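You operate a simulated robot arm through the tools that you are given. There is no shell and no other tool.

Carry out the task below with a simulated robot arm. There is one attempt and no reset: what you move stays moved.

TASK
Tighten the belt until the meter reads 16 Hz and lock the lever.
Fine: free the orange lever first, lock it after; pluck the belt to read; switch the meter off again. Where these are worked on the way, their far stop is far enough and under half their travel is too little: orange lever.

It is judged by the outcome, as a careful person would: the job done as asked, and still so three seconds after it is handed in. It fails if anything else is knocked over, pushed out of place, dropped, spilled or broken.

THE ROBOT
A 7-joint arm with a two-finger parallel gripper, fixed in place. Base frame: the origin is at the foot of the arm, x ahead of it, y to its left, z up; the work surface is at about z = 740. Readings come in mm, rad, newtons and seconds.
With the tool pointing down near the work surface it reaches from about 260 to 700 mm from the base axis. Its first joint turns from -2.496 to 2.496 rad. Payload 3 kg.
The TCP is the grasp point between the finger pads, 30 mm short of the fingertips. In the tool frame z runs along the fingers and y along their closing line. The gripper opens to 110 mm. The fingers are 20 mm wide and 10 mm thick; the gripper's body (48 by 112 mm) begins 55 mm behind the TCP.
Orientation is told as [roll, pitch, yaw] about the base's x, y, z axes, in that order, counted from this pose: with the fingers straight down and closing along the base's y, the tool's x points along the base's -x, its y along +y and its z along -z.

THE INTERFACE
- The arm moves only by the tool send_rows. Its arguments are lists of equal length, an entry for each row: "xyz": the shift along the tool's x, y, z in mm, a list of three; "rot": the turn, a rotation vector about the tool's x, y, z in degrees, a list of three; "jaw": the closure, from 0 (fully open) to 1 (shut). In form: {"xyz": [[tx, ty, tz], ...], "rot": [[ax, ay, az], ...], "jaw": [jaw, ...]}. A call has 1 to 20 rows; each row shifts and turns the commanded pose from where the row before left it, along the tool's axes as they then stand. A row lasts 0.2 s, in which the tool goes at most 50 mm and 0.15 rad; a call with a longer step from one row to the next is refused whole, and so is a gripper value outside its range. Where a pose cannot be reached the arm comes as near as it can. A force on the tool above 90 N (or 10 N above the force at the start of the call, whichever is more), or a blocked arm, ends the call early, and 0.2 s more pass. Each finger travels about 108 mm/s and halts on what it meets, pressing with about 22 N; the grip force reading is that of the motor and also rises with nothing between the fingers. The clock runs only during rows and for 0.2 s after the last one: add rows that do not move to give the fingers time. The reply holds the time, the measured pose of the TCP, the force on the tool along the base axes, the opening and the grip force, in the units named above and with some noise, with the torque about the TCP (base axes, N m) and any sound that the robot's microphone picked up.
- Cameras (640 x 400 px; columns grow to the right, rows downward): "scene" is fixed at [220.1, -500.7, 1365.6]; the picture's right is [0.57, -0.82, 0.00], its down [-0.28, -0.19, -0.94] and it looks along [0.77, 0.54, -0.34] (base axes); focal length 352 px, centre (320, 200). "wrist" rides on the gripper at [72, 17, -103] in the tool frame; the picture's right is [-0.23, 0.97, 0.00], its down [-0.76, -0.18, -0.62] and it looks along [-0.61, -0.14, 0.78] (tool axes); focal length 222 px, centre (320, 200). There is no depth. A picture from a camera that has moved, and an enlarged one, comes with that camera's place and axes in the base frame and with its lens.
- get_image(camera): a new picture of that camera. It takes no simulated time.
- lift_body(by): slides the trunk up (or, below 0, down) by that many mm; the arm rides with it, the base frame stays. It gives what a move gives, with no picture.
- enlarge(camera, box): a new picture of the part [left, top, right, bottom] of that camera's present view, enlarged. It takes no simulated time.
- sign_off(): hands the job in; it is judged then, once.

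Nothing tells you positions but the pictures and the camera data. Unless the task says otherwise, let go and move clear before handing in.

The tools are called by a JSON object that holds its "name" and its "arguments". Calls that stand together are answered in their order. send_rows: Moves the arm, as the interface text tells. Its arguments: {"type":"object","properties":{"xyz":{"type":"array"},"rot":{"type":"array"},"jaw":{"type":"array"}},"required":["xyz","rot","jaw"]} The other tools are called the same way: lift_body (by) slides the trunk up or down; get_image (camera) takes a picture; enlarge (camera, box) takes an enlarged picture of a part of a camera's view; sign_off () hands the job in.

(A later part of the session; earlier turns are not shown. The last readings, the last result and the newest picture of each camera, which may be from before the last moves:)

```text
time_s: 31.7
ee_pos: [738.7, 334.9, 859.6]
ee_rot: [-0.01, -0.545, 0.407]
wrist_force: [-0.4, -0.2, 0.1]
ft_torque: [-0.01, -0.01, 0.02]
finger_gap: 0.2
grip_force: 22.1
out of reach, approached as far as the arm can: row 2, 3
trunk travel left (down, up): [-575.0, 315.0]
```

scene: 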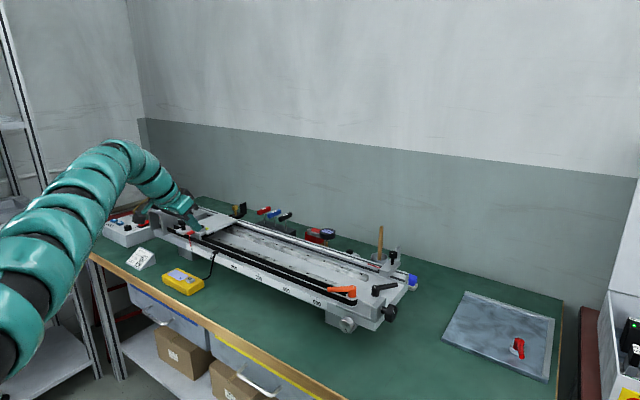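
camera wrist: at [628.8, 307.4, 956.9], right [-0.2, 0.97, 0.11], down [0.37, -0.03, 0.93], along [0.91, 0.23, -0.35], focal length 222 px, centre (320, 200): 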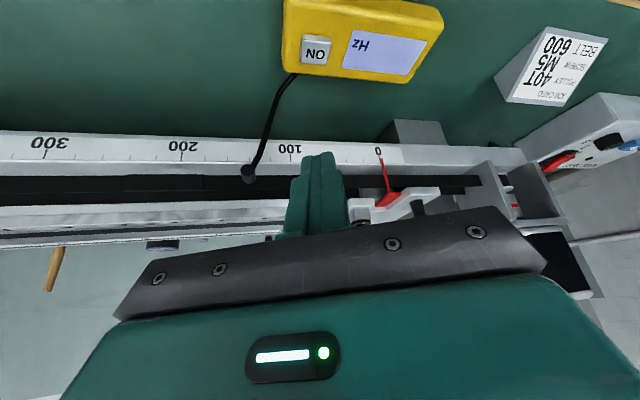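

The arm is limited because the shoulder sits low relative to the wrist. I'll raise the trunk by 200 mm and then lower the tool, which should extend the reach.

{"name": "lift_body", "arguments": {"by": 200}}

{"name": "send_rows", "arguments": {"xyz": [[20.8, 0, 34.2], [20.8, 0, 34.2], [20.8, 0, 34.2], [20.8, 0, 34.2], [-9.8, 10.3, 6], [-9.8, 10.3, 6], [0, 0, 0]], "rot": [[0, 0, 0], [0, 0, 0], [0, 0, 0], [0, 0, 0], [0, 0, 0], [0, 0, 0], [0, 0, 0]], "jaw": [1, 1, 1, 1, 1, 1, 1]}}

{"name": "get_image", "arguments": {"camera": "scene"}}

{"name": "get_image", "arguments": {"camera": "wrist"}}

```text
time_s: 33.9
ee_pos: [740.1, 334.3, 1059.5]
ee_rot: [-0.009, -0.546, 0.406]
wrist_force: [0.1, 0.4, 0.0]
ft_torque: [-0.03, 0.01, -0.03]
finger_gap: 0.1
grip_force: 21.3
trunk travel left (down, up): [-775.0, 115.0]
```

```text
time_s: 35.5
ee_pos: [725.7, 319.0, 953.7]
ee_rot: [-0.011, -0.543, 0.407]
wrist_force: [-0.8, 0.3, -0.3]
ft_torque: [-0.02, -0.05, -0.01]
finger_gap: 0.0
grip_force: 21.9
out of reach, approached as far as the arm can: row 1, 2, 3, 4, 5, 6
trunk travel left (down, up): [-775.0, 115.0]
```

```text
taken
```

scene: 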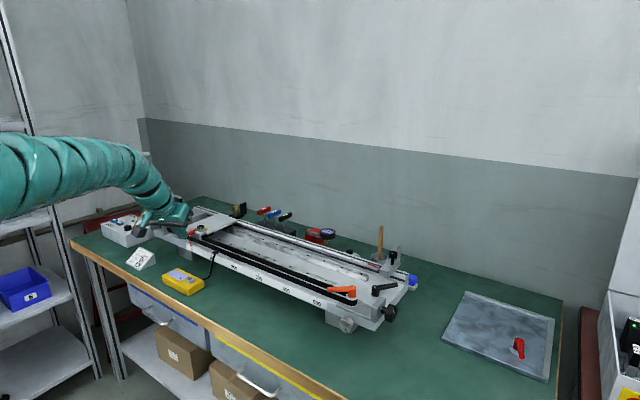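

```text
taken
camera wrist: at [611.9, 290.8, 1006.0], right [-0.2, 0.97, 0.11], down [0.37, -0.03, 0.93], along [0.91, 0.23, -0.35], focal length 222 px, centre (320, 200)
```

wrist: 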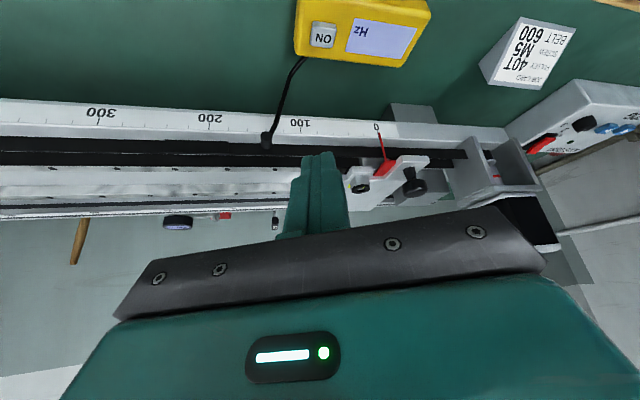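

Raising the trunk made it worse here, so the limit comes from the wrist orientation. I'll lower the trunk by 100 mm and test more yaw.

{"name": "lift_body", "arguments": {"by": -100}}

{"name": "send_rows", "arguments": {"xyz": [[0, 0, 0], [0, 0, 0], [0, 0, 0], [-9.8, 10.3, 6], [-9.8, 10.3, 6], [0, 0, 0]], "rot": [[-4.16, 0, -6.82], [-4.16, 0, -6.82], [-4.16, 0, -6.82], [0, 0, 0], [0, 0, 0], [0, 0, 0]], "jaw": [1, 1, 1, 1, 1, 1]}}

```text
time_s: 36.8
ee_pos: [723.8, 318.3, 855.7]
ee_rot: [-0.011, -0.546, 0.407]
wrist_force: [0.0, -1.1, 0.4]
ft_torque: [0.0, -0.01, 0.0]
finger_gap: 0.1
grip_force: 21.8
trunk travel left (down, up): [-675.0, 215.0]
```

```text
time_s: 38.2
ee_pos: [721.9, 329.2, 855.7]
ee_rot: [-0.007, -0.542, 0.824]
wrist_force: [0.6, -0.8, 0.3]
ft_torque: [-0.01, -0.02, 0.0]
finger_gap: 0.0
grip_force: 21.8
out of reach, approached as far as the arm can: row 4, 5
trunk travel left (down, up): [-675.0, 215.0]
```

{"name": "send_rows", "arguments": {"xyz": [[0, 0, 0], [0, 0, 0], [0, 0, 0], [0, 0, 0], [0, 0, 0]], "rot": [[0, 8, 0], [0, 8, 0], [0, 8, 0], [0, 7, 0], [0, 0, 0]], "jaw": [1, 1, 1, 1, 1]}}

{"name": "get_image", "arguments": {"camera": "wrist"}}

{"name": "get_image", "arguments": {"camera": "scene"}}

```text
time_s: 39.4
ee_pos: [674.8, 297.2, 867.5]
ee_rot: [-0.007, -0.281, 0.822]
wrist_force: [0.1, -0.1, 1.0]
ft_torque: [0.01, 0.01, -0.03]
finger_gap: 0.3
grip_force: 22.0
out of reach, approached as far as the arm can: row 1, 2, 3, 4
trunk travel left (down, up): [-675.0, 215.0]
```

```text
taken
camera wrist: at [596.5, 238.0, 946.0], right [-0.56, 0.82, 0.06], down [0.51, 0.29, 0.81], along [0.65, 0.48, -0.58], focal length 222 px, centre (320, 200)
```

wrist: 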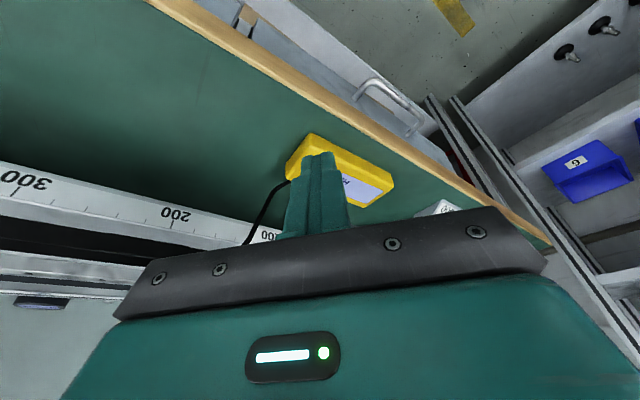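

```text
taken
```

scene: 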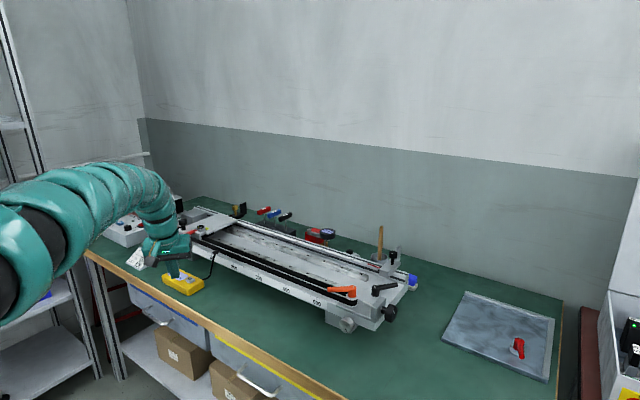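

The data fit a shoulder offset to about y≈-233 with roughly 805 mm reach to the wrist, so the meter needs about 45° tilt and 38° yaw with the trunk a bit lower. I'll raise the tool, re-orient, then lower the trunk.

{"name": "send_rows", "arguments": {"xyz": [[-8.3, 0, -28.8], [-8.3, 0, -28.8], [-8.3, 0, -28.8], [-8.3, 0, -28.8], [0, 0, 0], [0, 0, 0], [0, 0, 0], [0, 0, 0], [0, 0, 0], [0, 0, 0]], "rot": [[0, 0, 0], [0, 0, 0], [0, 0, 0], [0, 0, 0], [2.2, 0, 7.7], [0, -8, 0], [0, -8, 0], [0, -8, 0], [0, -5, 0], [0, 0, 0]], "jaw": [1, 1, 1, 1, 1, 1, 1, 1, 1, 1]}}

```text
time_s: 41.6
ee_pos: [697.1, 314.6, 981.5]
ee_rot: [-0.009, -0.789, 0.686]
wrist_force: [0.6, 0.0, -0.8]
ft_torque: [0.0, -0.01, -0.04]
finger_gap: 0.0
grip_force: 22.1
out of reach, approached as far as the arm can: row 8, 9
trunk travel left (down, up): [-675.0, 215.0]
```

{"name": "lift_body", "arguments": {"by": -120}}

{"name": "get_image", "arguments": {"camera": "wrist"}}

{"name": "enlarge", "arguments": {"camera": "scene", "box": [130, 215, 260, 305]}}

```text
time_s: 43.1
ee_pos: [696.1, 315.1, 861.3]
ee_rot: [-0.008, -0.785, 0.686]
wrist_force: [0.7, 0.3, 0.3]
ft_torque: [0.02, -0.04, -0.03]
finger_gap: 0.0
grip_force: 22.0
trunk travel left (down, up): [-555.0, 335.0]
```

```text
taken
camera wrist: at [589.9, 251.0, 883.0], right [-0.49, 0.86, 0.15], down [0.18, -0.07, 0.98], along [0.85, 0.51, -0.12], focal length 222 px, centre (320, 200)
```

wrist: 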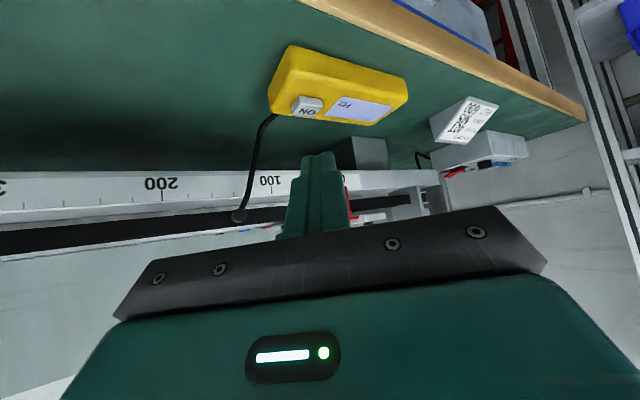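

```text
4.44 times, centred on (195, 260) of scene
camera zoom: at [220.1, -500.7, 1365.6], right [0.57, -0.82, 0.0], down [-0.28, -0.19, -0.94], along [0.77, 0.54, -0.34], focal length 1567 px, centre (876, -67)
```

zoom: 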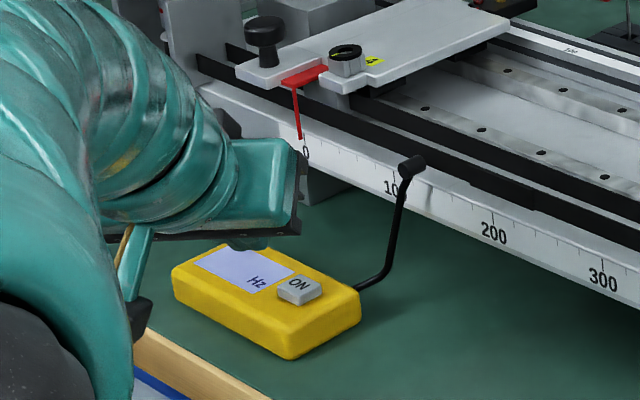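

The button shows clearly in the wrist view. I'll enlarge to refine its position.

{"name": "enlarge", "arguments": {"camera": "wrist", "box": [230, 30, 430, 160]}}

```text
3.08 times, centred on (330, 95) of wrist
camera zoom: at [589.9, 251.0, 883.0], right [-0.49, 0.86, 0.15], down [0.18, -0.07, 0.98], along [0.85, 0.51, -0.12], focal length 684 px, centre (289, 523)
```

zoom: 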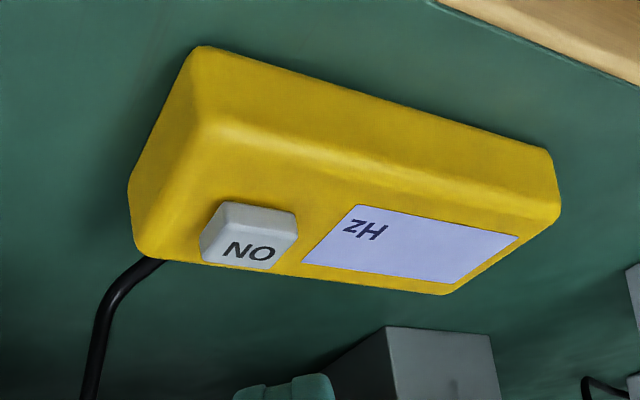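

The button centre is at about (761,356,768). I'll go to a hover ~25 mm above it.

{"name": "send_rows", "arguments": {"xyz": [[-4.1, -2.25, 17.9], [-4.1, -2.25, 17.9], [-4.1, -2.25, 17.9], [-4.1, -2.25, 17.9], [0, 0, 0], [0, 0, 0]], "rot": [[0, 0, 0], [0, 0, 0], [0, 0, 0], [0, 0, 0], [0, 0, 0], [0, 0, 0]], "jaw": [1, 1, 1, 1, 1, 1]}}

{"name": "get_image", "arguments": {"camera": "wrist"}}

{"name": "enlarge", "arguments": {"camera": "scene", "box": [130, 215, 260, 305]}}

```text
time_s: 44.5
ee_pos: [753.0, 347.2, 822.6]
ee_rot: [-0.01, -0.785, 0.688]
wrist_force: [0.5, 0.0, 0.0]
ft_torque: [0.0, 0.03, 0.01]
finger_gap: 0.0
grip_force: 21.5
trunk travel left (down, up): [-555.0, 335.0]
```

```text
taken
camera wrist: at [645.3, 283.1, 845.1], right [-0.49, 0.86, 0.15], down [0.18, -0.07, 0.98], along [0.85, 0.51, -0.12], focal length 222 px, centre (320, 200)
```

wrist: 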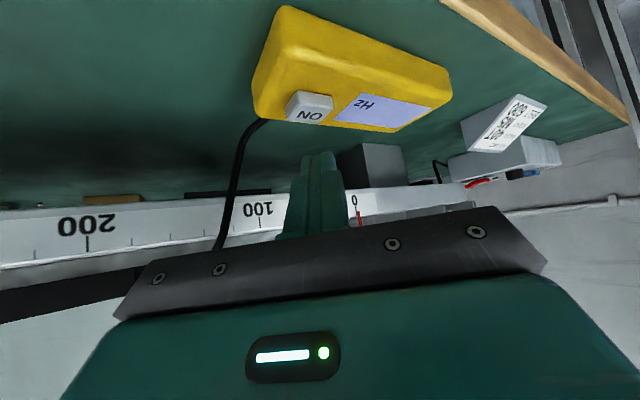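

```text
4.44 times, centred on (195, 260) of scene
camera zoom: at [220.1, -500.7, 1365.6], right [0.57, -0.82, 0.0], down [-0.28, -0.19, -0.94], along [0.77, 0.54, -0.34], focal length 1567 px, centre (876, -67)
```

zoom: 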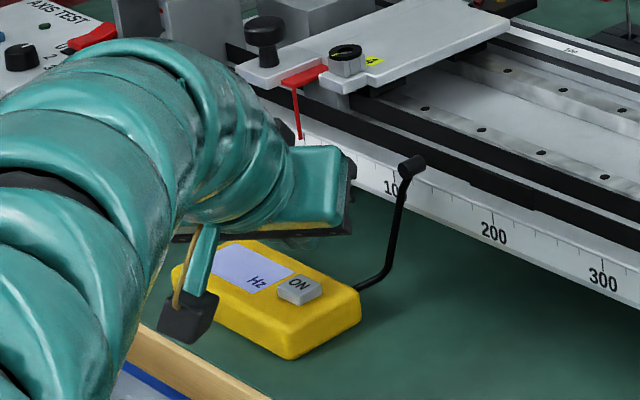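

The hover is right above the button. I'll descend 20 mm, then press in small steps while watching force and sound.

{"name": "send_rows", "arguments": {"xyz": [[7.9, 0.95, 6.2], [7.9, 0.95, 6.2], [0, 0, 0], [2.1, 0, 2.1], [0, 0, 0]], "rot": [[0, 0, 0], [0, 0, 0], [0, 0, 0], [0, 0, 0], [0, 0, 0]], "jaw": [1, 1, 1, 1, 1]}}

{"name": "get_image", "arguments": {"camera": "wrist"}}

```text
time_s: 45.7
ee_pos: [749.1, 346.8, 801.7]
ee_rot: [-0.009, -0.787, 0.688]
wrist_force: [-0.9, 1.4, 6.9]
ft_torque: [0.1, -0.09, 0.0]
finger_gap: 0.1
grip_force: 21.6
trunk travel left (down, up): [-555.0, 335.0]
heard: click
```

```text
taken
camera wrist: at [641.8, 282.9, 822.2], right [-0.49, 0.86, 0.15], down [0.18, -0.07, 0.98], along [0.85, 0.51, -0.12], focal length 222 px, centre (320, 200)
```

wrist: 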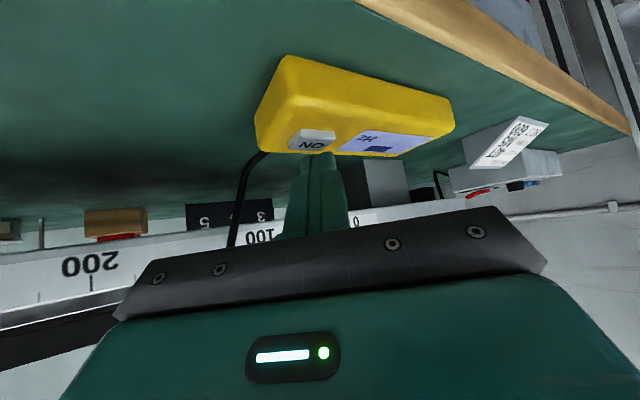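

A click was heard and the display has changed. I'll lift off and look at the reading.

{"name": "send_rows", "arguments": {"xyz": [[-5, 0, -5], [-14, 0, -14], [-14, 0, -14], [0, 0, 0]], "rot": [[0, 0, 0], [0, 0, 0], [0, 0, 0], [0, 0, 0]], "jaw": [1, 1, 1, 1]}}

{"name": "enlarge", "arguments": {"camera": "wrist", "box": [230, 0, 470, 150]}}

{"name": "enlarge", "arguments": {"camera": "scene", "box": [150, 245, 240, 305]}}

```text
time_s: 46.7
ee_pos: [748.7, 346.0, 845.3]
ee_rot: [-0.01, -0.786, 0.688]
wrist_force: [-1.0, -0.4, -0.2]
ft_torque: [0.03, 0.01, 0.0]
finger_gap: 0.0
grip_force: 22.4
trunk travel left (down, up): [-555.0, 335.0]
```

```text
2.67 times, centred on (350, 75) of wrist
camera zoom: at [642.1, 282.1, 867.6], right [-0.49, 0.86, 0.15], down [0.18, -0.07, 0.98], along [0.85, 0.51, -0.12], focal length 592 px, centre (240, 533)
```

zoom: 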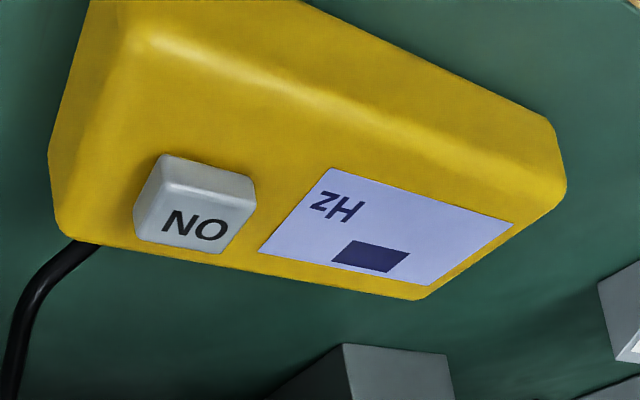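

```text
6.67 times, centred on (195, 275) of scene
camera zoom: at [220.1, -500.7, 1365.6], right [0.57, -0.82, 0.0], down [-0.28, -0.19, -0.94], along [0.77, 0.54, -0.34], focal length 2350 px, centre (1153, -300)
```

zoom: 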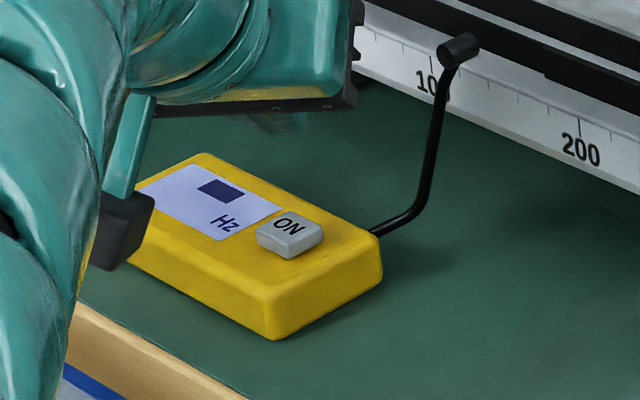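

The meter is on, showing only an indicator block, and it needs a pluck. I'll rise and move right to look closely at the belt segment near the 150–240 mark.

{"name": "send_rows", "arguments": {"xyz": [[-17.7, 0, -17.7], [-17.7, 0, -17.7], [-17.7, 0, -17.7], [-17.7, 0, -17.7], [0, -30, 0], [0, -30, 0], [0, -30, 0], [0, 0, 0], [0, 0, 0], [0, 0, 0], [0, 0, 0]], "rot": [[0, 0, 0], [0, 0, 0], [0, 0, 0], [0, 0, 0], [0, 0, 0], [0, 0, 0], [0, 0, 0], [5.6, 0, 5.6], [5.6, 0, 5.6], [5.6, 0, 5.6], [0, 0, 0]], "jaw": [1, 1, 1, 1, 1, 1, 1, 1, 1, 1, 1]}}

{"name": "get_image", "arguments": {"camera": "wrist"}}

{"name": "get_image", "arguments": {"camera": "scene"}}

```text
time_s: 49.1
ee_pos: [804.6, 277.2, 946.4]
ee_rot: [-0.01, -0.789, 0.27]
wrist_force: [-0.9, -0.6, -0.7]
ft_torque: [0.02, 0.02, 0.0]
finger_gap: 0.0
grip_force: 21.9
trunk travel left (down, up): [-555.0, 335.0]
```

```text
taken
camera wrist: at [680.2, 261.8, 968.0], right [-0.1, 0.98, 0.16], down [0.14, -0.14, 0.98], along [0.99, 0.12, -0.12], focal length 222 px, centre (320, 200)
```

wrist: 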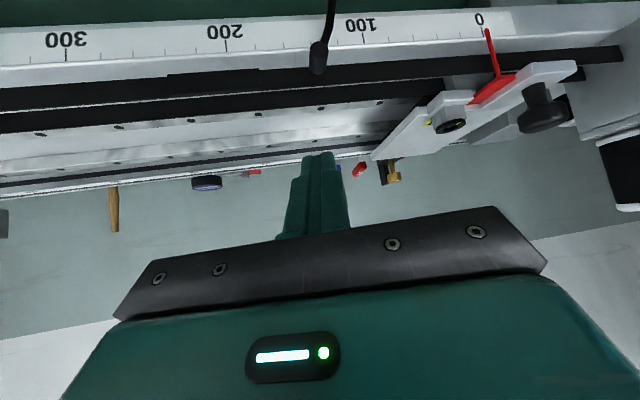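

```text
taken
```

scene: 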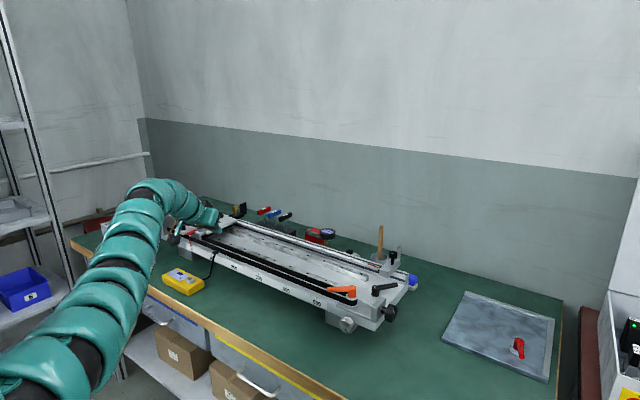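

Now I'll enlarge the belt region in both views to find its height and the stepped segment.

{"name": "enlarge", "arguments": {"camera": "wrist", "box": [40, 20, 360, 150]}}

{"name": "enlarge", "arguments": {"camera": "wrist", "box": [120, 40, 280, 130]}}

{"name": "enlarge", "arguments": {"camera": "scene", "box": [200, 235, 270, 280]}}

```text
2.00 times, centred on (200, 85) of wrist
camera zoom: at [680.2, 261.8, 968.0], right [-0.1, 0.98, 0.16], down [0.14, -0.14, 0.98], along [0.99, 0.12, -0.12], focal length 444 px, centre (560, 430)
```

zoom: 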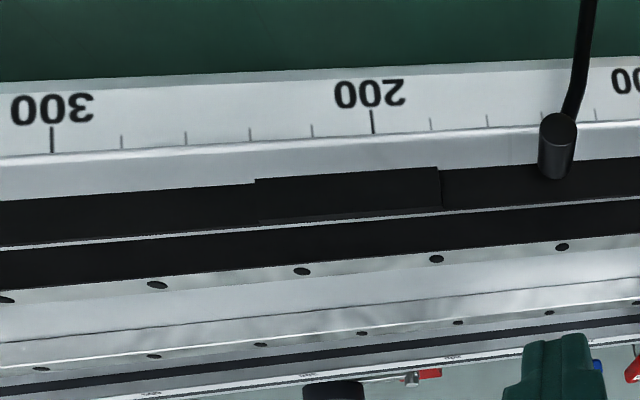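

```text
4.00 times, centred on (200, 85) of wrist
camera zoom: at [680.2, 261.8, 968.0], right [-0.1, 0.98, 0.16], down [0.14, -0.14, 0.98], along [0.99, 0.12, -0.12], focal length 888 px, centre (800, 660)
```

zoom: 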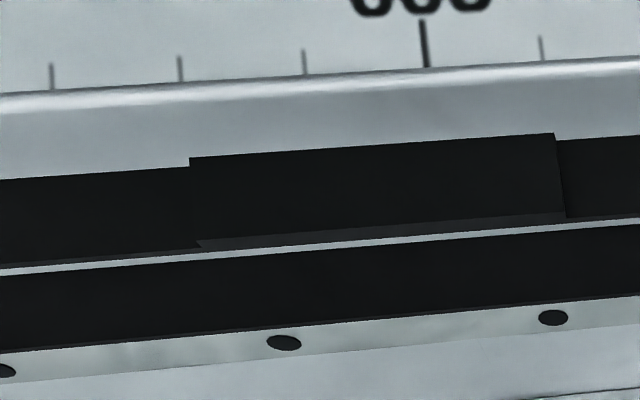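

```text
8.89 times, centred on (235, 258) of scene
camera zoom: at [220.1, -500.7, 1365.6], right [0.57, -0.82, 0.0], down [-0.28, -0.19, -0.94], along [0.77, 0.54, -0.34], focal length 3133 px, centre (1076, -311)
```

zoom: 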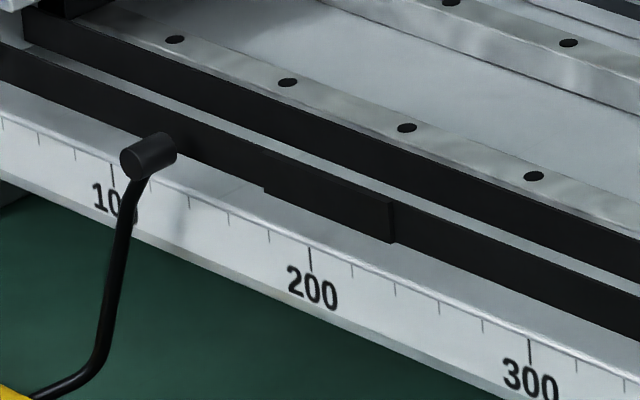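

There's a raised belt segment at y≈193–252, z≈854–869, front face x≈822. That looks like the pluck point. I'll square the yaw and come down just in front of it.

{"name": "send_rows", "arguments": {"xyz": [[0, 0, 0], [0, 0, 0], [12.2, -27.6, -12.2], [12.2, -27.6, -12.2], [0, 0, 0]], "rot": [[5.5, 0, 5.5], [5.5, 0, 5.5], [0, 0, 0], [0, 0, 0], [0, 0, 0]], "jaw": [1, 1, 1, 1, 1]}}

{"name": "enlarge", "arguments": {"camera": "wrist", "box": [180, 20, 480, 200]}}

```text
time_s: 50.3
ee_pos: [770.9, 222.2, 945.0]
ee_rot: [-0.008, -0.79, -0.001]
wrist_force: [0.0, -0.2, -0.9]
ft_torque: [0.0, -0.02, 0.01]
finger_gap: 0.0
grip_force: 22.2
trunk travel left (down, up): [-555.0, 335.0]
```

```text
2.13 times, centred on (330, 110) of wrist
camera zoom: at [646.8, 240.6, 966.6], right [0.17, 0.97, 0.16], down [0.09, -0.17, 0.98], along [0.98, -0.15, -0.12], focal length 474 px, centre (299, 392)
```

zoom: 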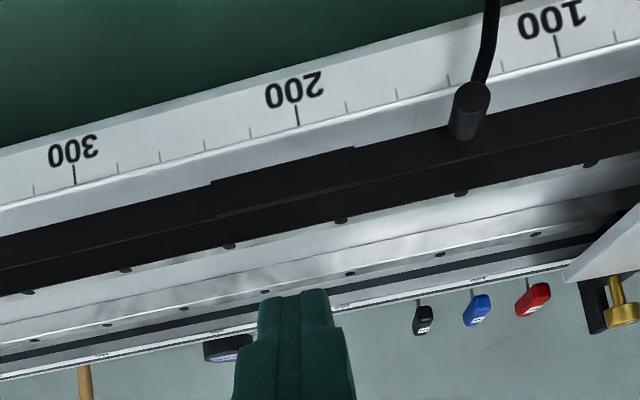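

{"name": "send_rows", "arguments": {"xyz": [[15.4, 0, 15.25], [15.4, 0, 15.25], [15.4, 0, 15.25], [0, 0, 0]], "rot": [[0, 0, 0], [0, 0, 0], [0, 0, 0], [0, 0, 0]], "jaw": [1, 1, 1, 1]}}

{"name": "get_image", "arguments": {"camera": "wrist"}}

{"name": "enlarge", "arguments": {"camera": "scene", "box": [150, 215, 290, 305]}}

```text
time_s: 51.3
ee_pos: [770.3, 222.1, 881.6]
ee_rot: [-0.007, -0.791, 0.0]
wrist_force: [-0.1, 0.0, -0.4]
ft_torque: [-0.03, 0.04, 0.01]
finger_gap: 0.0
grip_force: 21.5
trunk travel left (down, up): [-555.0, 335.0]
```

```text
taken
camera wrist: at [645.9, 240.8, 903.6], right [0.17, 0.97, 0.16], down [0.09, -0.17, 0.98], along [0.98, -0.15, -0.12], focal length 222 px, centre (320, 200)
```

wrist: 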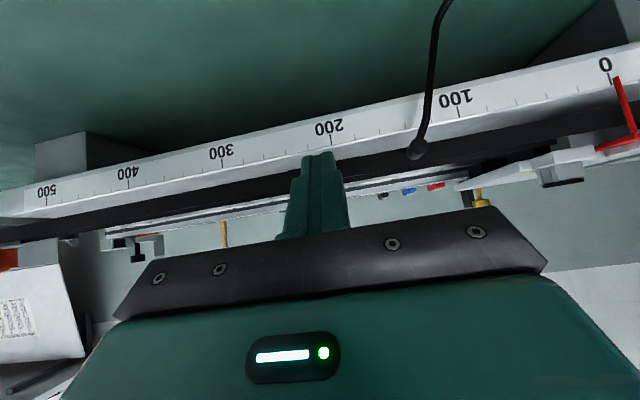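

```text
4.44 times, centred on (220, 260) of scene
camera zoom: at [220.1, -500.7, 1365.6], right [0.57, -0.82, 0.0], down [-0.28, -0.19, -0.94], along [0.77, 0.54, -0.34], focal length 1567 px, centre (764, -67)
```

zoom: 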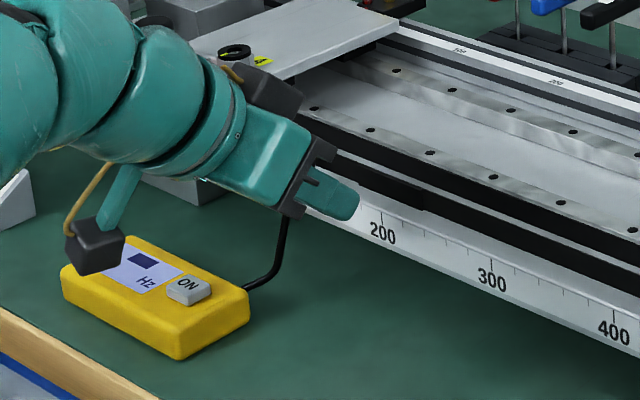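

The fingertip sits just in front of the segment. I'll move forward to near contact, then push gently.

{"name": "send_rows", "arguments": {"xyz": [[-6.3, 0, 6.4], [-6.3, 0, 6.4], [-2.1, 0, 2.1], [-1.4, 0, 1.4], [0, 0, 0]], "rot": [[0, 0, 0], [0, 0, 0], [0, 0, 0], [0, 0, 0], [0, 0, 0]], "jaw": [1, 1, 1, 1, 1]}}

{"name": "enlarge", "arguments": {"camera": "wrist", "box": [240, 90, 400, 200]}}

{"name": "enlarge", "arguments": {"camera": "scene", "box": [200, 235, 270, 280]}}

```text
time_s: 52.5
ee_pos: [792.2, 221.8, 881.0]
ee_rot: [-0.008, -0.791, -0.001]
wrist_force: [0.9, -0.3, 0.0]
ft_torque: [0.02, 0.0, 0.02]
finger_gap: 0.0
grip_force: 22.0
trunk travel left (down, up): [-555.0, 335.0]
```

```text
3.64 times, centred on (320, 145) of wrist
camera zoom: at [668.3, 240.5, 903.0], right [0.17, 0.97, 0.16], down [0.09, -0.17, 0.98], along [0.98, -0.15, -0.12], focal length 808 px, centre (320, 400)
```

zoom: 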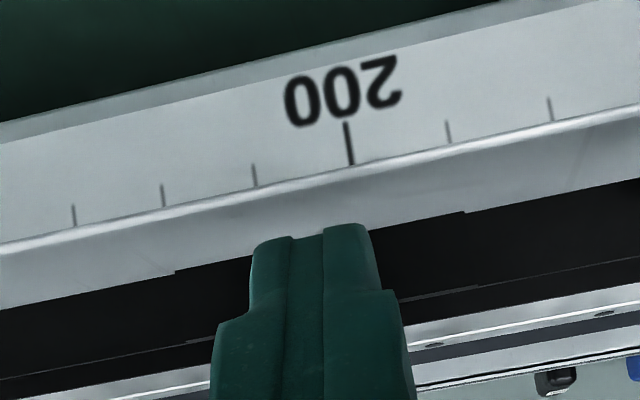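

```text
8.89 times, centred on (235, 258) of scene
camera zoom: at [220.1, -500.7, 1365.6], right [0.57, -0.82, 0.0], down [-0.28, -0.19, -0.94], along [0.77, 0.54, -0.34], focal length 3133 px, centre (1076, -311)
```

zoom: 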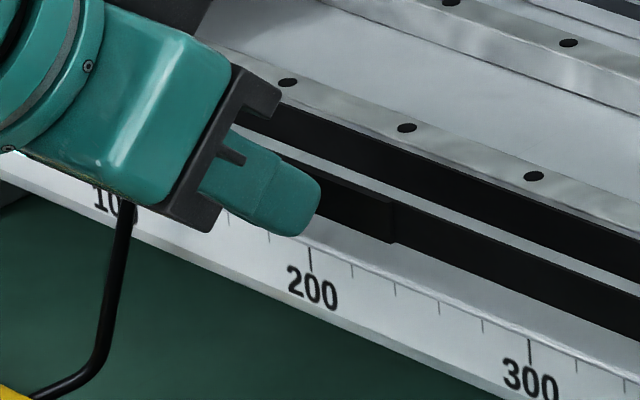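

{"name": "send_rows", "arguments": {"xyz": [[-1.4, 0, 1.4], [-1.4, 0, 1.4], [0, 0, 0]], "rot": [[0, 0, 0], [0, 0, 0], [0, 0, 0]], "jaw": [1, 1, 1]}}

```text
time_s: 53.3
ee_pos: [797.1, 223.5, 882.0]
ee_rot: [-0.007, -0.788, 0.0]
wrist_force: [-0.8, 0.5, -0.1]
ft_torque: [0.03, 0.0, 0.0]
finger_gap: 0.0
grip_force: 22.4
trunk travel left (down, up): [-555.0, 335.0]
```

{"name": "send_rows", "arguments": {"xyz": [[-1.4, 0, 1.4], [-1.4, 0, 1.4], [0, 0, 0]], "rot": [[0, 0, 0], [0, 0, 0], [0, 0, 0]], "jaw": [1, 1, 1]}}

{"name": "enlarge", "arguments": {"camera": "wrist", "box": [240, 90, 400, 200]}}

{"name": "enlarge", "arguments": {"camera": "scene", "box": [200, 235, 270, 280]}}

```text
time_s: 54.1
ee_pos: [799.6, 222.3, 882.1]
ee_rot: [-0.009, -0.793, -0.002]
wrist_force: [-0.1, -0.4, 0.4]
ft_torque: [-0.01, -0.01, 0.04]
finger_gap: 0.1
grip_force: 22.1
trunk travel left (down, up): [-555.0, 335.0]
```

```text
3.64 times, centred on (320, 145) of wrist
camera zoom: at [676.4, 241.2, 903.6], right [0.17, 0.97, 0.16], down [0.09, -0.17, 0.98], along [0.98, -0.15, -0.12], focal length 808 px, centre (320, 400)
```

zoom: 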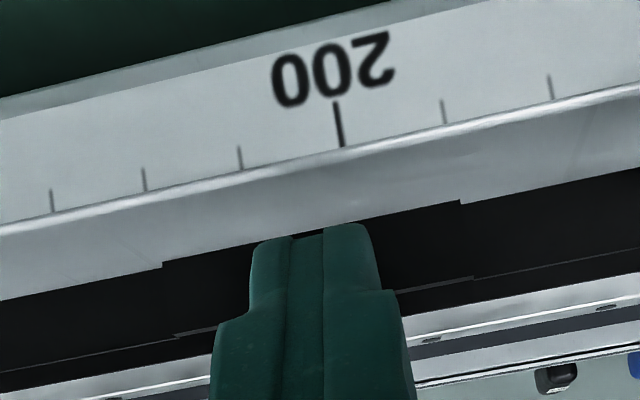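

```text
8.89 times, centred on (235, 258) of scene
camera zoom: at [220.1, -500.7, 1365.6], right [0.57, -0.82, 0.0], down [-0.28, -0.19, -0.94], along [0.77, 0.54, -0.34], focal length 3133 px, centre (1076, -311)
```

zoom: 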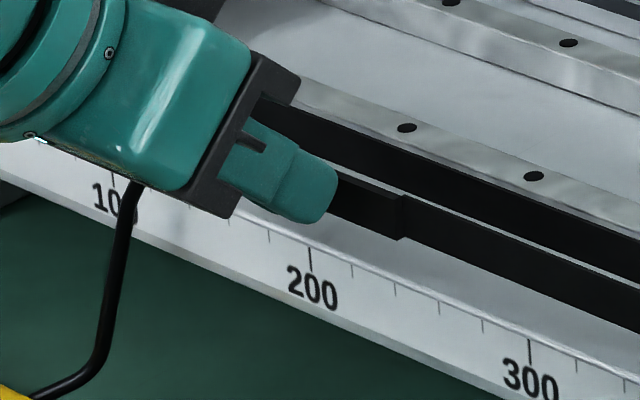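

The segment has been deflected inward with very little force. Now I'll pull away quickly to release it.

{"name": "send_rows", "arguments": {"xyz": [[21, 0, -21], [0, 0, 0], [0, 0, 0]], "rot": [[0, 0, 0], [0, 0, 0], [0, 0, 0]], "jaw": [1, 1, 1]}}

{"name": "enlarge", "arguments": {"camera": "scene", "box": [150, 240, 270, 305]}}

```text
time_s: 54.9
ee_pos: [770.8, 221.0, 881.6]
ee_rot: [-0.007, -0.791, 0.0]
wrist_force: [-0.7, 0.5, 0.3]
ft_torque: [-0.01, -0.01, -0.01]
finger_gap: 0.2
grip_force: 21.8
trunk travel left (down, up): [-555.0, 335.0]
```

```text
5.33 times, centred on (210, 272) of scene
camera zoom: at [220.1, -500.7, 1365.6], right [0.57, -0.82, 0.0], down [-0.28, -0.19, -0.94], along [0.77, 0.54, -0.34], focal length 1880 px, centre (907, -187)
```

zoom: 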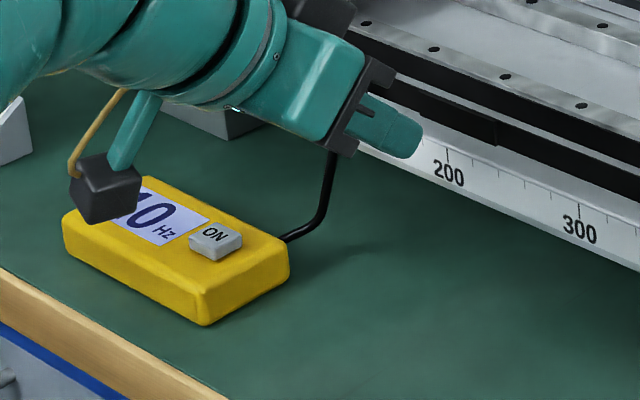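

The meter now reads about 10 Hz. I'll rise clear, confirm the display, and then head for the black tension knob.

{"name": "send_rows", "arguments": {"xyz": [[-14, 0, -14], [-14, 0, -14], [-14, 0, -14], [-14, 0, -14], [0, -40, 0], [0, -40, 0], [0, -40, 0], [0, -40, 0], [0, -40, 0], [0, -40, 0], [0, -40, 0], [0, -40, 0], [0, -40, 0], [0, -40, 0], [0, 0, 0]], "rot": [[0, 0, 0], [0, 0, 0], [0, 0, 0], [0, 0, 0], [0, 0, 0], [0, 0, 0], [0, 0, 0], [0, 0, 0], [0, 0, 0], [0, 0, 0], [0, 0, 0], [0, 0, 0], [0, 0, 0], [0, 0, 0], [0, 0, 0]], "jaw": [1, 1, 1, 1, 1, 1, 1, 1, 1, 1, 1, 1, 1, 1, 1]}}

{"name": "enlarge", "arguments": {"camera": "scene", "box": [150, 245, 240, 305]}}

{"name": "get_image", "arguments": {"camera": "scene"}}

{"name": "get_image", "arguments": {"camera": "wrist"}}

```text
time_s: 58.1
ee_pos: [769.7, -176.6, 964.1]
ee_rot: [-0.008, -0.789, 0.001]
wrist_force: [0.9, -0.4, 0.1]
ft_torque: [-0.01, 0.02, 0.02]
finger_gap: 0.0
grip_force: 21.4
trunk travel left (down, up): [-555.0, 335.0]
```

```text
6.67 times, centred on (195, 275) of scene
camera zoom: at [220.1, -500.7, 1365.6], right [0.57, -0.82, 0.0], down [-0.28, -0.19, -0.94], along [0.77, 0.54, -0.34], focal length 2350 px, centre (1153, -300)
```

zoom: 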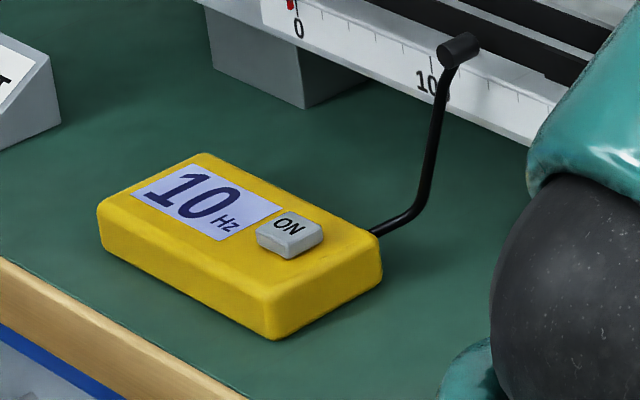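

```text
taken
```

scene: 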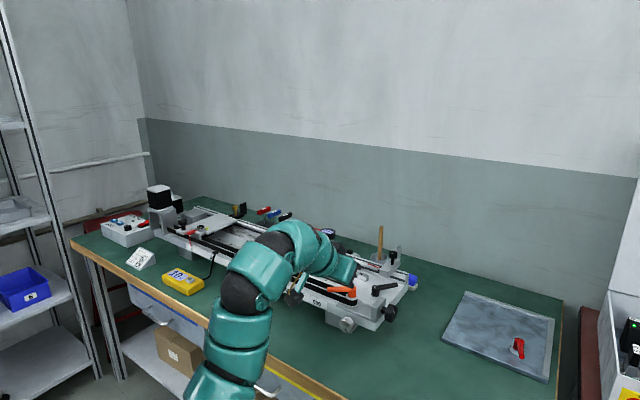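

```text
taken
camera wrist: at [645.3, -157.6, 985.2], right [0.17, 0.97, 0.16], down [0.09, -0.17, 0.98], along [0.98, -0.15, -0.12], focal length 222 px, centre (320, 200)
```

wrist: 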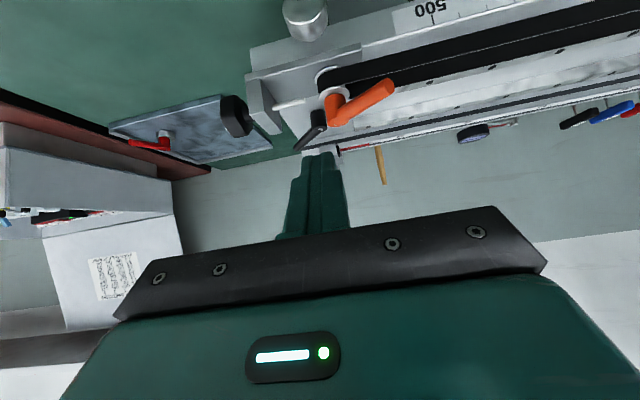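

The meter reads 10 Hz, so tension must go up. I'll move right to y≈-255 and roll the gripper 90° so the fingers can straddle the knob, which turns about the y axis.

{"name": "send_rows", "arguments": {"xyz": [[0, -40, 0], [0, -38, 0], [0, 0, 0], [0, 0, 0], [0, 0, 0], [0, 0, 0], [0, 0, 0], [0, 0, 0], [0, 0, 0], [0, 0, 0], [0, 0, 0], [0, 0, 0], [0, 0, 0], [0, 0, 0], [0, 0, 0]], "rot": [[0, 0, 0], [0, 0, 0], [0, 0, -8], [0, 0, -8], [0, 0, -8], [0, 0, -8], [0, 0, -8], [0, 0, -8], [0, 0, -8], [0, 0, -8], [0, 0, -8], [0, 0, -8], [0, 0, -8], [0, 0, -2], [0, 0, 0]], "jaw": [1, 1, 1, 1, 1, 1, 0.36, 0.36, 0.36, 0.36, 0.36, 0.36, 0.36, 0.36, 0.36]}}

{"name": "get_image", "arguments": {"camera": "wrist"}}

{"name": "get_image", "arguments": {"camera": "scene"}}

```text
time_s: 61.3
ee_pos: [767.7, -255.9, 963.0]
ee_rot: [-0.788, 0.005, 1.567]
wrist_force: [0.2, -0.1, -0.6]
ft_torque: [-0.01, 0.04, 0.0]
finger_gap: 70.4
grip_force: 0.1
trunk travel left (down, up): [-555.0, 335.0]
```

```text
taken
camera wrist: at [681.6, -326.5, 1024.6], right [-0.68, 0.23, -0.69], down [-0.31, 0.77, 0.56], along [0.66, 0.6, -0.45], focal length 222 px, centre (320, 200)
```

wrist: 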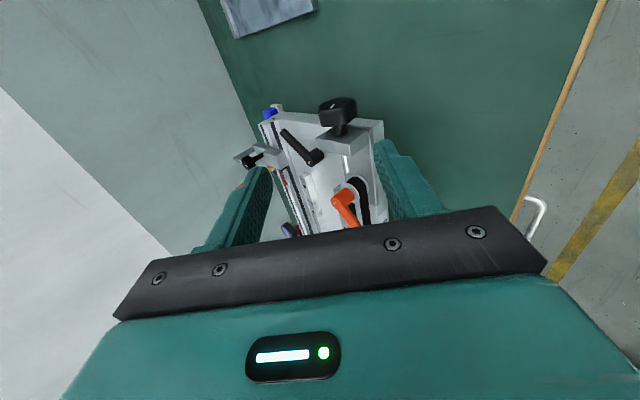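

```text
taken
```

scene: 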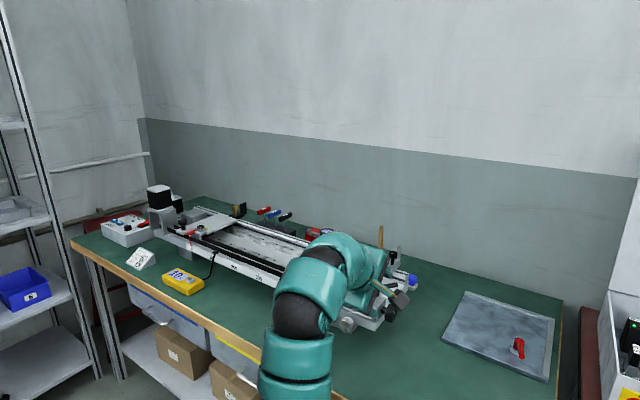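

The roll worked and the wrist camera now sees the knob's face. I'll enlarge it to get its centre and shape.

{"name": "enlarge", "arguments": {"camera": "wrist", "box": [270, 70, 420, 200]}}

{"name": "enlarge", "arguments": {"camera": "scene", "box": [330, 250, 430, 340]}}

```text
3.08 times, centred on (345, 135) of wrist
camera zoom: at [681.6, -326.5, 1024.6], right [-0.68, 0.23, -0.69], down [-0.31, 0.77, 0.56], along [0.66, 0.6, -0.45], focal length 684 px, centre (243, 400)
```

zoom: 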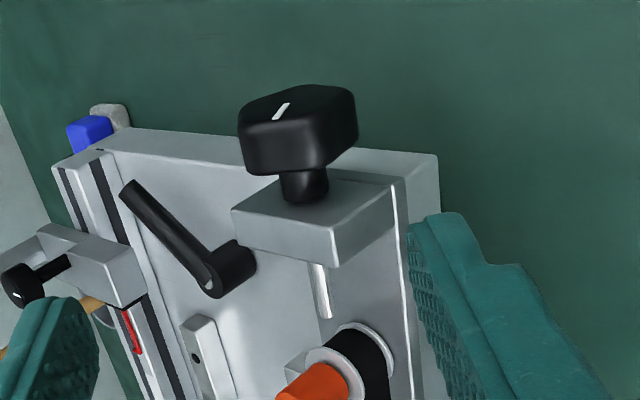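

```text
4.44 times, centred on (380, 295) of scene
camera zoom: at [220.1, -500.7, 1365.6], right [0.57, -0.82, 0.0], down [-0.28, -0.19, -0.94], along [0.77, 0.54, -0.34], focal length 1567 px, centre (53, -222)
```

zoom: 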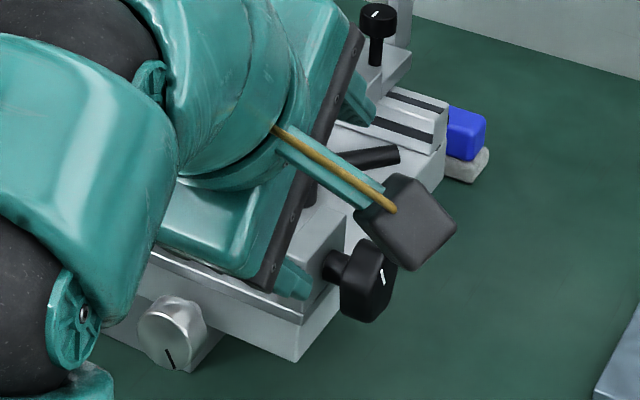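

The knob is rounded-square with a white mark, and its axis is near x≈843, z≈860–866. I'll tilt the tool to near horizontal at this height and look again.

{"name": "send_rows", "arguments": {"xyz": [[0, 0, 0], [0, 0, 0], [0, 0, 0], [0, 0, 0], [0, 0, 0], [0, 0, 0]], "rot": [[8, 0, 0], [8, 0, 0], [8, 0, 0], [8, 0, 0], [8, 0, 0], [0, 0, 0]], "jaw": [0.36, 0.36, 0.36, 0.36, 0.36, 0.36]}}

{"name": "get_image", "arguments": {"camera": "wrist"}}

{"name": "get_image", "arguments": {"camera": "scene"}}

```text
time_s: 62.7
ee_pos: [768.0, -255.3, 963.0]
ee_rot: [-1.487, 0.005, 1.566]
wrist_force: [0.2, -0.6, 0.1]
ft_torque: [0.01, 0.01, 0.02]
finger_gap: 70.2
grip_force: 0.1
trunk travel left (down, up): [-555.0, 335.0]
```

```text
taken
camera wrist: at [663.1, -326.2, 955.2], right [-0.08, 0.22, -0.97], down [-0.6, 0.77, 0.22], along [0.79, 0.6, 0.07], focal length 222 px, centre (320, 200)
```

wrist: 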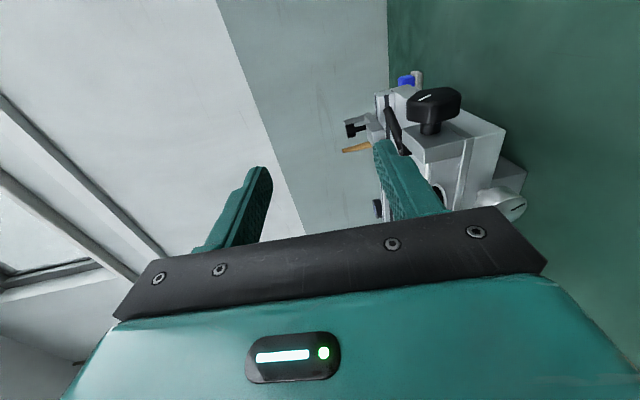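

```text
taken
```

scene: 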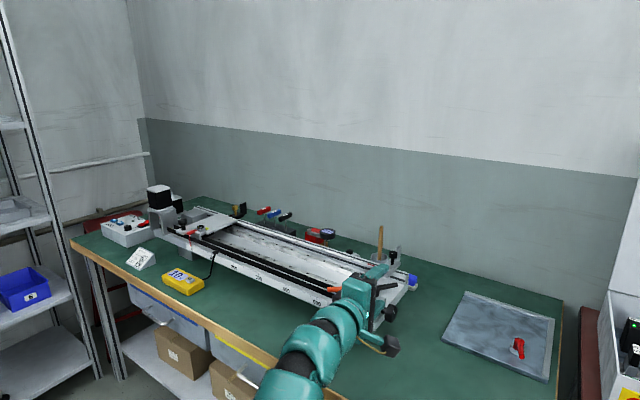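

{"name": "enlarge", "arguments": {"camera": "wrist", "box": [360, 50, 540, 230]}}

{"name": "enlarge", "arguments": {"camera": "scene", "box": [350, 270, 430, 340]}}

```text
2.22 times, centred on (450, 140) of wrist
camera zoom: at [663.1, -326.2, 955.2], right [-0.08, 0.22, -0.97], down [-0.6, 0.77, 0.22], along [0.79, 0.6, 0.07], focal length 494 px, centre (31, 333)
```

zoom: 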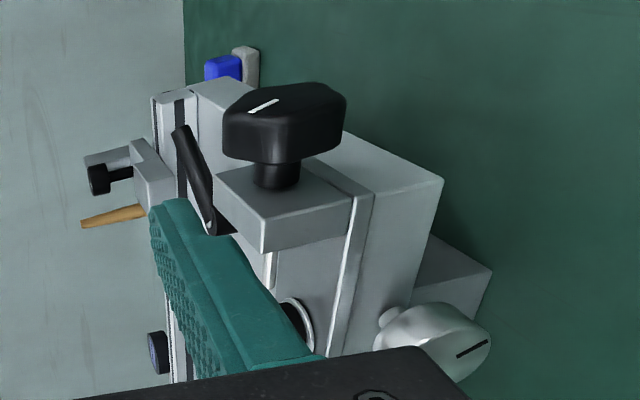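

```text
5.71 times, centred on (390, 305) of scene
camera zoom: at [220.1, -500.7, 1365.6], right [0.57, -0.82, 0.0], down [-0.28, -0.19, -0.94], along [0.77, 0.54, -0.34], focal length 2014 px, centre (-80, -400)
```

zoom: 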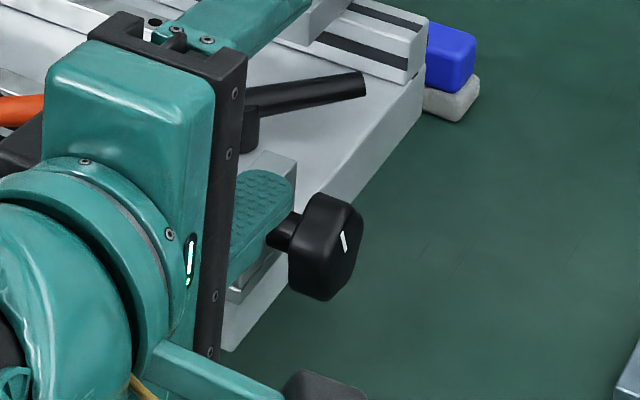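

Triangulation puts the knob axis at (841.5, ·, 863) with the knob from y≈-241 to -265. I'll descend in front of it with the fingers open 70 mm.

{"name": "send_rows", "arguments": {"xyz": [[0, 24.9, 2.1], [0, 24.9, 2.1], [0, 24.9, 2.1], [0, 24.9, 2.1], [0, 0, 0]], "rot": [[0, 0, 0], [0, 0, 0], [0, 0, 0], [0, 0, 0], [0, 0, 0]], "jaw": [0.36, 0.36, 0.36, 0.36, 0.36]}}

{"name": "get_image", "arguments": {"camera": "wrist"}}

{"name": "get_image", "arguments": {"camera": "scene"}}

```text
time_s: 63.9
ee_pos: [769.1, -256.3, 864.9]
ee_rot: [-1.489, 0.005, 1.564]
wrist_force: [-0.8, 0.4, -0.5]
ft_torque: [0.0, -0.03, 0.05]
finger_gap: 70.5
grip_force: 0.1
trunk travel left (down, up): [-555.0, 335.0]
```

```text
taken
camera wrist: at [663.7, -327.1, 856.5], right [-0.08, 0.22, -0.97], down [-0.6, 0.77, 0.23], along [0.79, 0.6, 0.07], focal length 222 px, centre (320, 200)
```

wrist: 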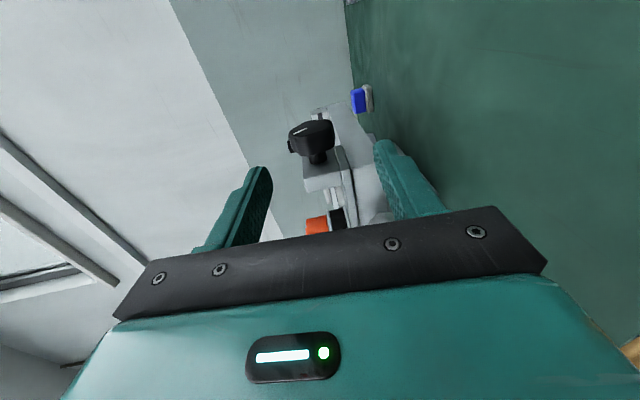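

```text
taken
```

scene: 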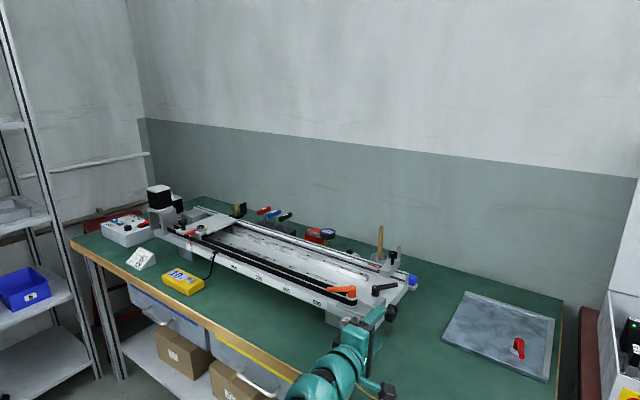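

The knob is centred between the fingers. I'll move forward so the finger pads straddle the knob.

{"name": "send_rows", "arguments": {"xyz": [[-0.6, -1, 18.1], [-0.6, -1, 18.1], [-0.6, -1, 18.1], [-0.6, -1, 18.1], [0, 0, 0]], "rot": [[0, 0, 0], [0, 0, 0], [0, 0, 0], [0, 0, 0], [0, 0, 0]], "jaw": [0.36, 0.36, 0.36, 0.36, 0.36]}}

{"name": "get_image", "arguments": {"camera": "wrist"}}

{"name": "enlarge", "arguments": {"camera": "scene", "box": [340, 270, 430, 340]}}

```text
time_s: 65.1
ee_pos: [839.3, -251.4, 862.4]
ee_rot: [-1.488, 0.006, 1.566]
wrist_force: [0.0, 0.2, -0.1]
ft_torque: [-0.04, 0.02, -0.02]
finger_gap: 70.5
grip_force: 0.1
trunk travel left (down, up): [-555.0, 335.0]
```

```text
taken
camera wrist: at [735.4, -323.0, 854.8], right [-0.08, 0.22, -0.97], down [-0.6, 0.77, 0.23], along [0.79, 0.6, 0.07], focal length 222 px, centre (320, 200)
```

wrist: 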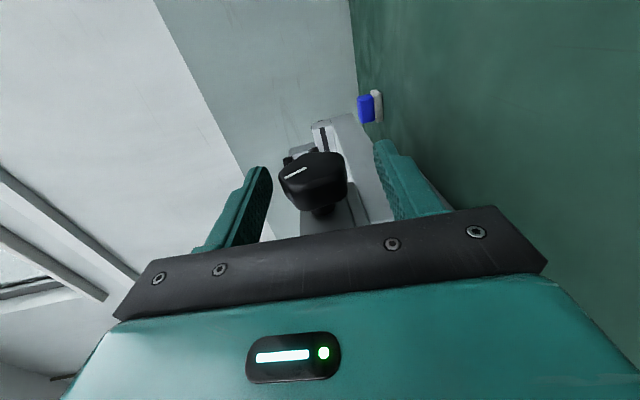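

```text
5.71 times, centred on (385, 305) of scene
camera zoom: at [220.1, -500.7, 1365.6], right [0.57, -0.82, 0.0], down [-0.28, -0.19, -0.94], along [0.77, 0.54, -0.34], focal length 2014 px, centre (-51, -400)
```

zoom: 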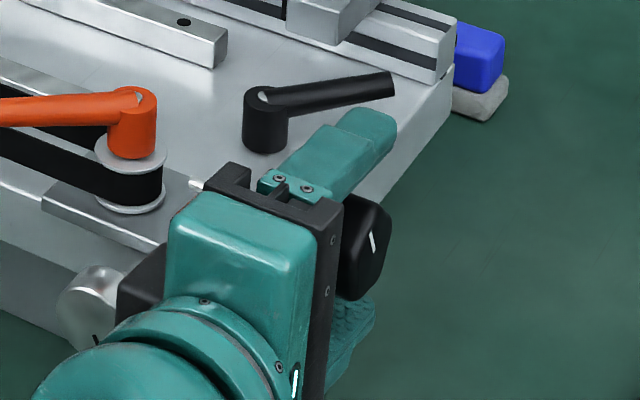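

The fingers straddle the knob. I'll close the jaws on it.

{"name": "send_rows", "arguments": {"xyz": [[0, 0, 0], [0, 0, 0], [0, 0, 0], [0, 0, 0]], "rot": [[0, 0, 0], [0, 0, 0], [0, 0, 0], [0, 0, 0]], "jaw": [0.6, 1, 1, 1]}}

{"name": "get_image", "arguments": {"camera": "wrist"}}

```text
time_s: 66.1
ee_pos: [839.5, -252.1, 864.3]
ee_rot: [-1.491, 0.005, 1.565]
wrist_force: [14.8, -3.3, 16.1]
ft_torque: [0.06, -0.04, -0.09]
finger_gap: 39.4
grip_force: 45.3
trunk travel left (down, up): [-555.0, 335.0]
```

```text
taken
camera wrist: at [735.5, -323.1, 856.2], right [-0.08, 0.22, -0.97], down [-0.6, 0.77, 0.22], along [0.79, 0.6, 0.08], focal length 222 px, centre (320, 200)
```

wrist: 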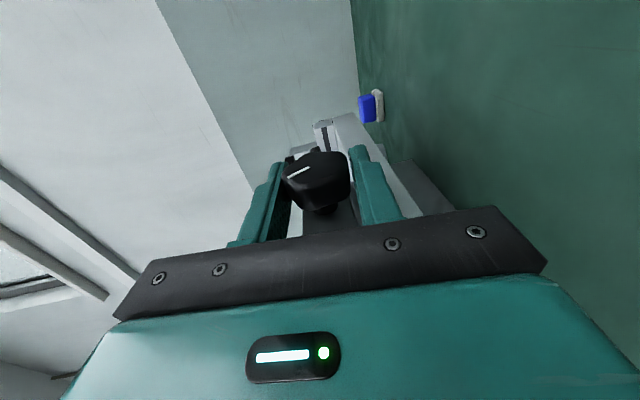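

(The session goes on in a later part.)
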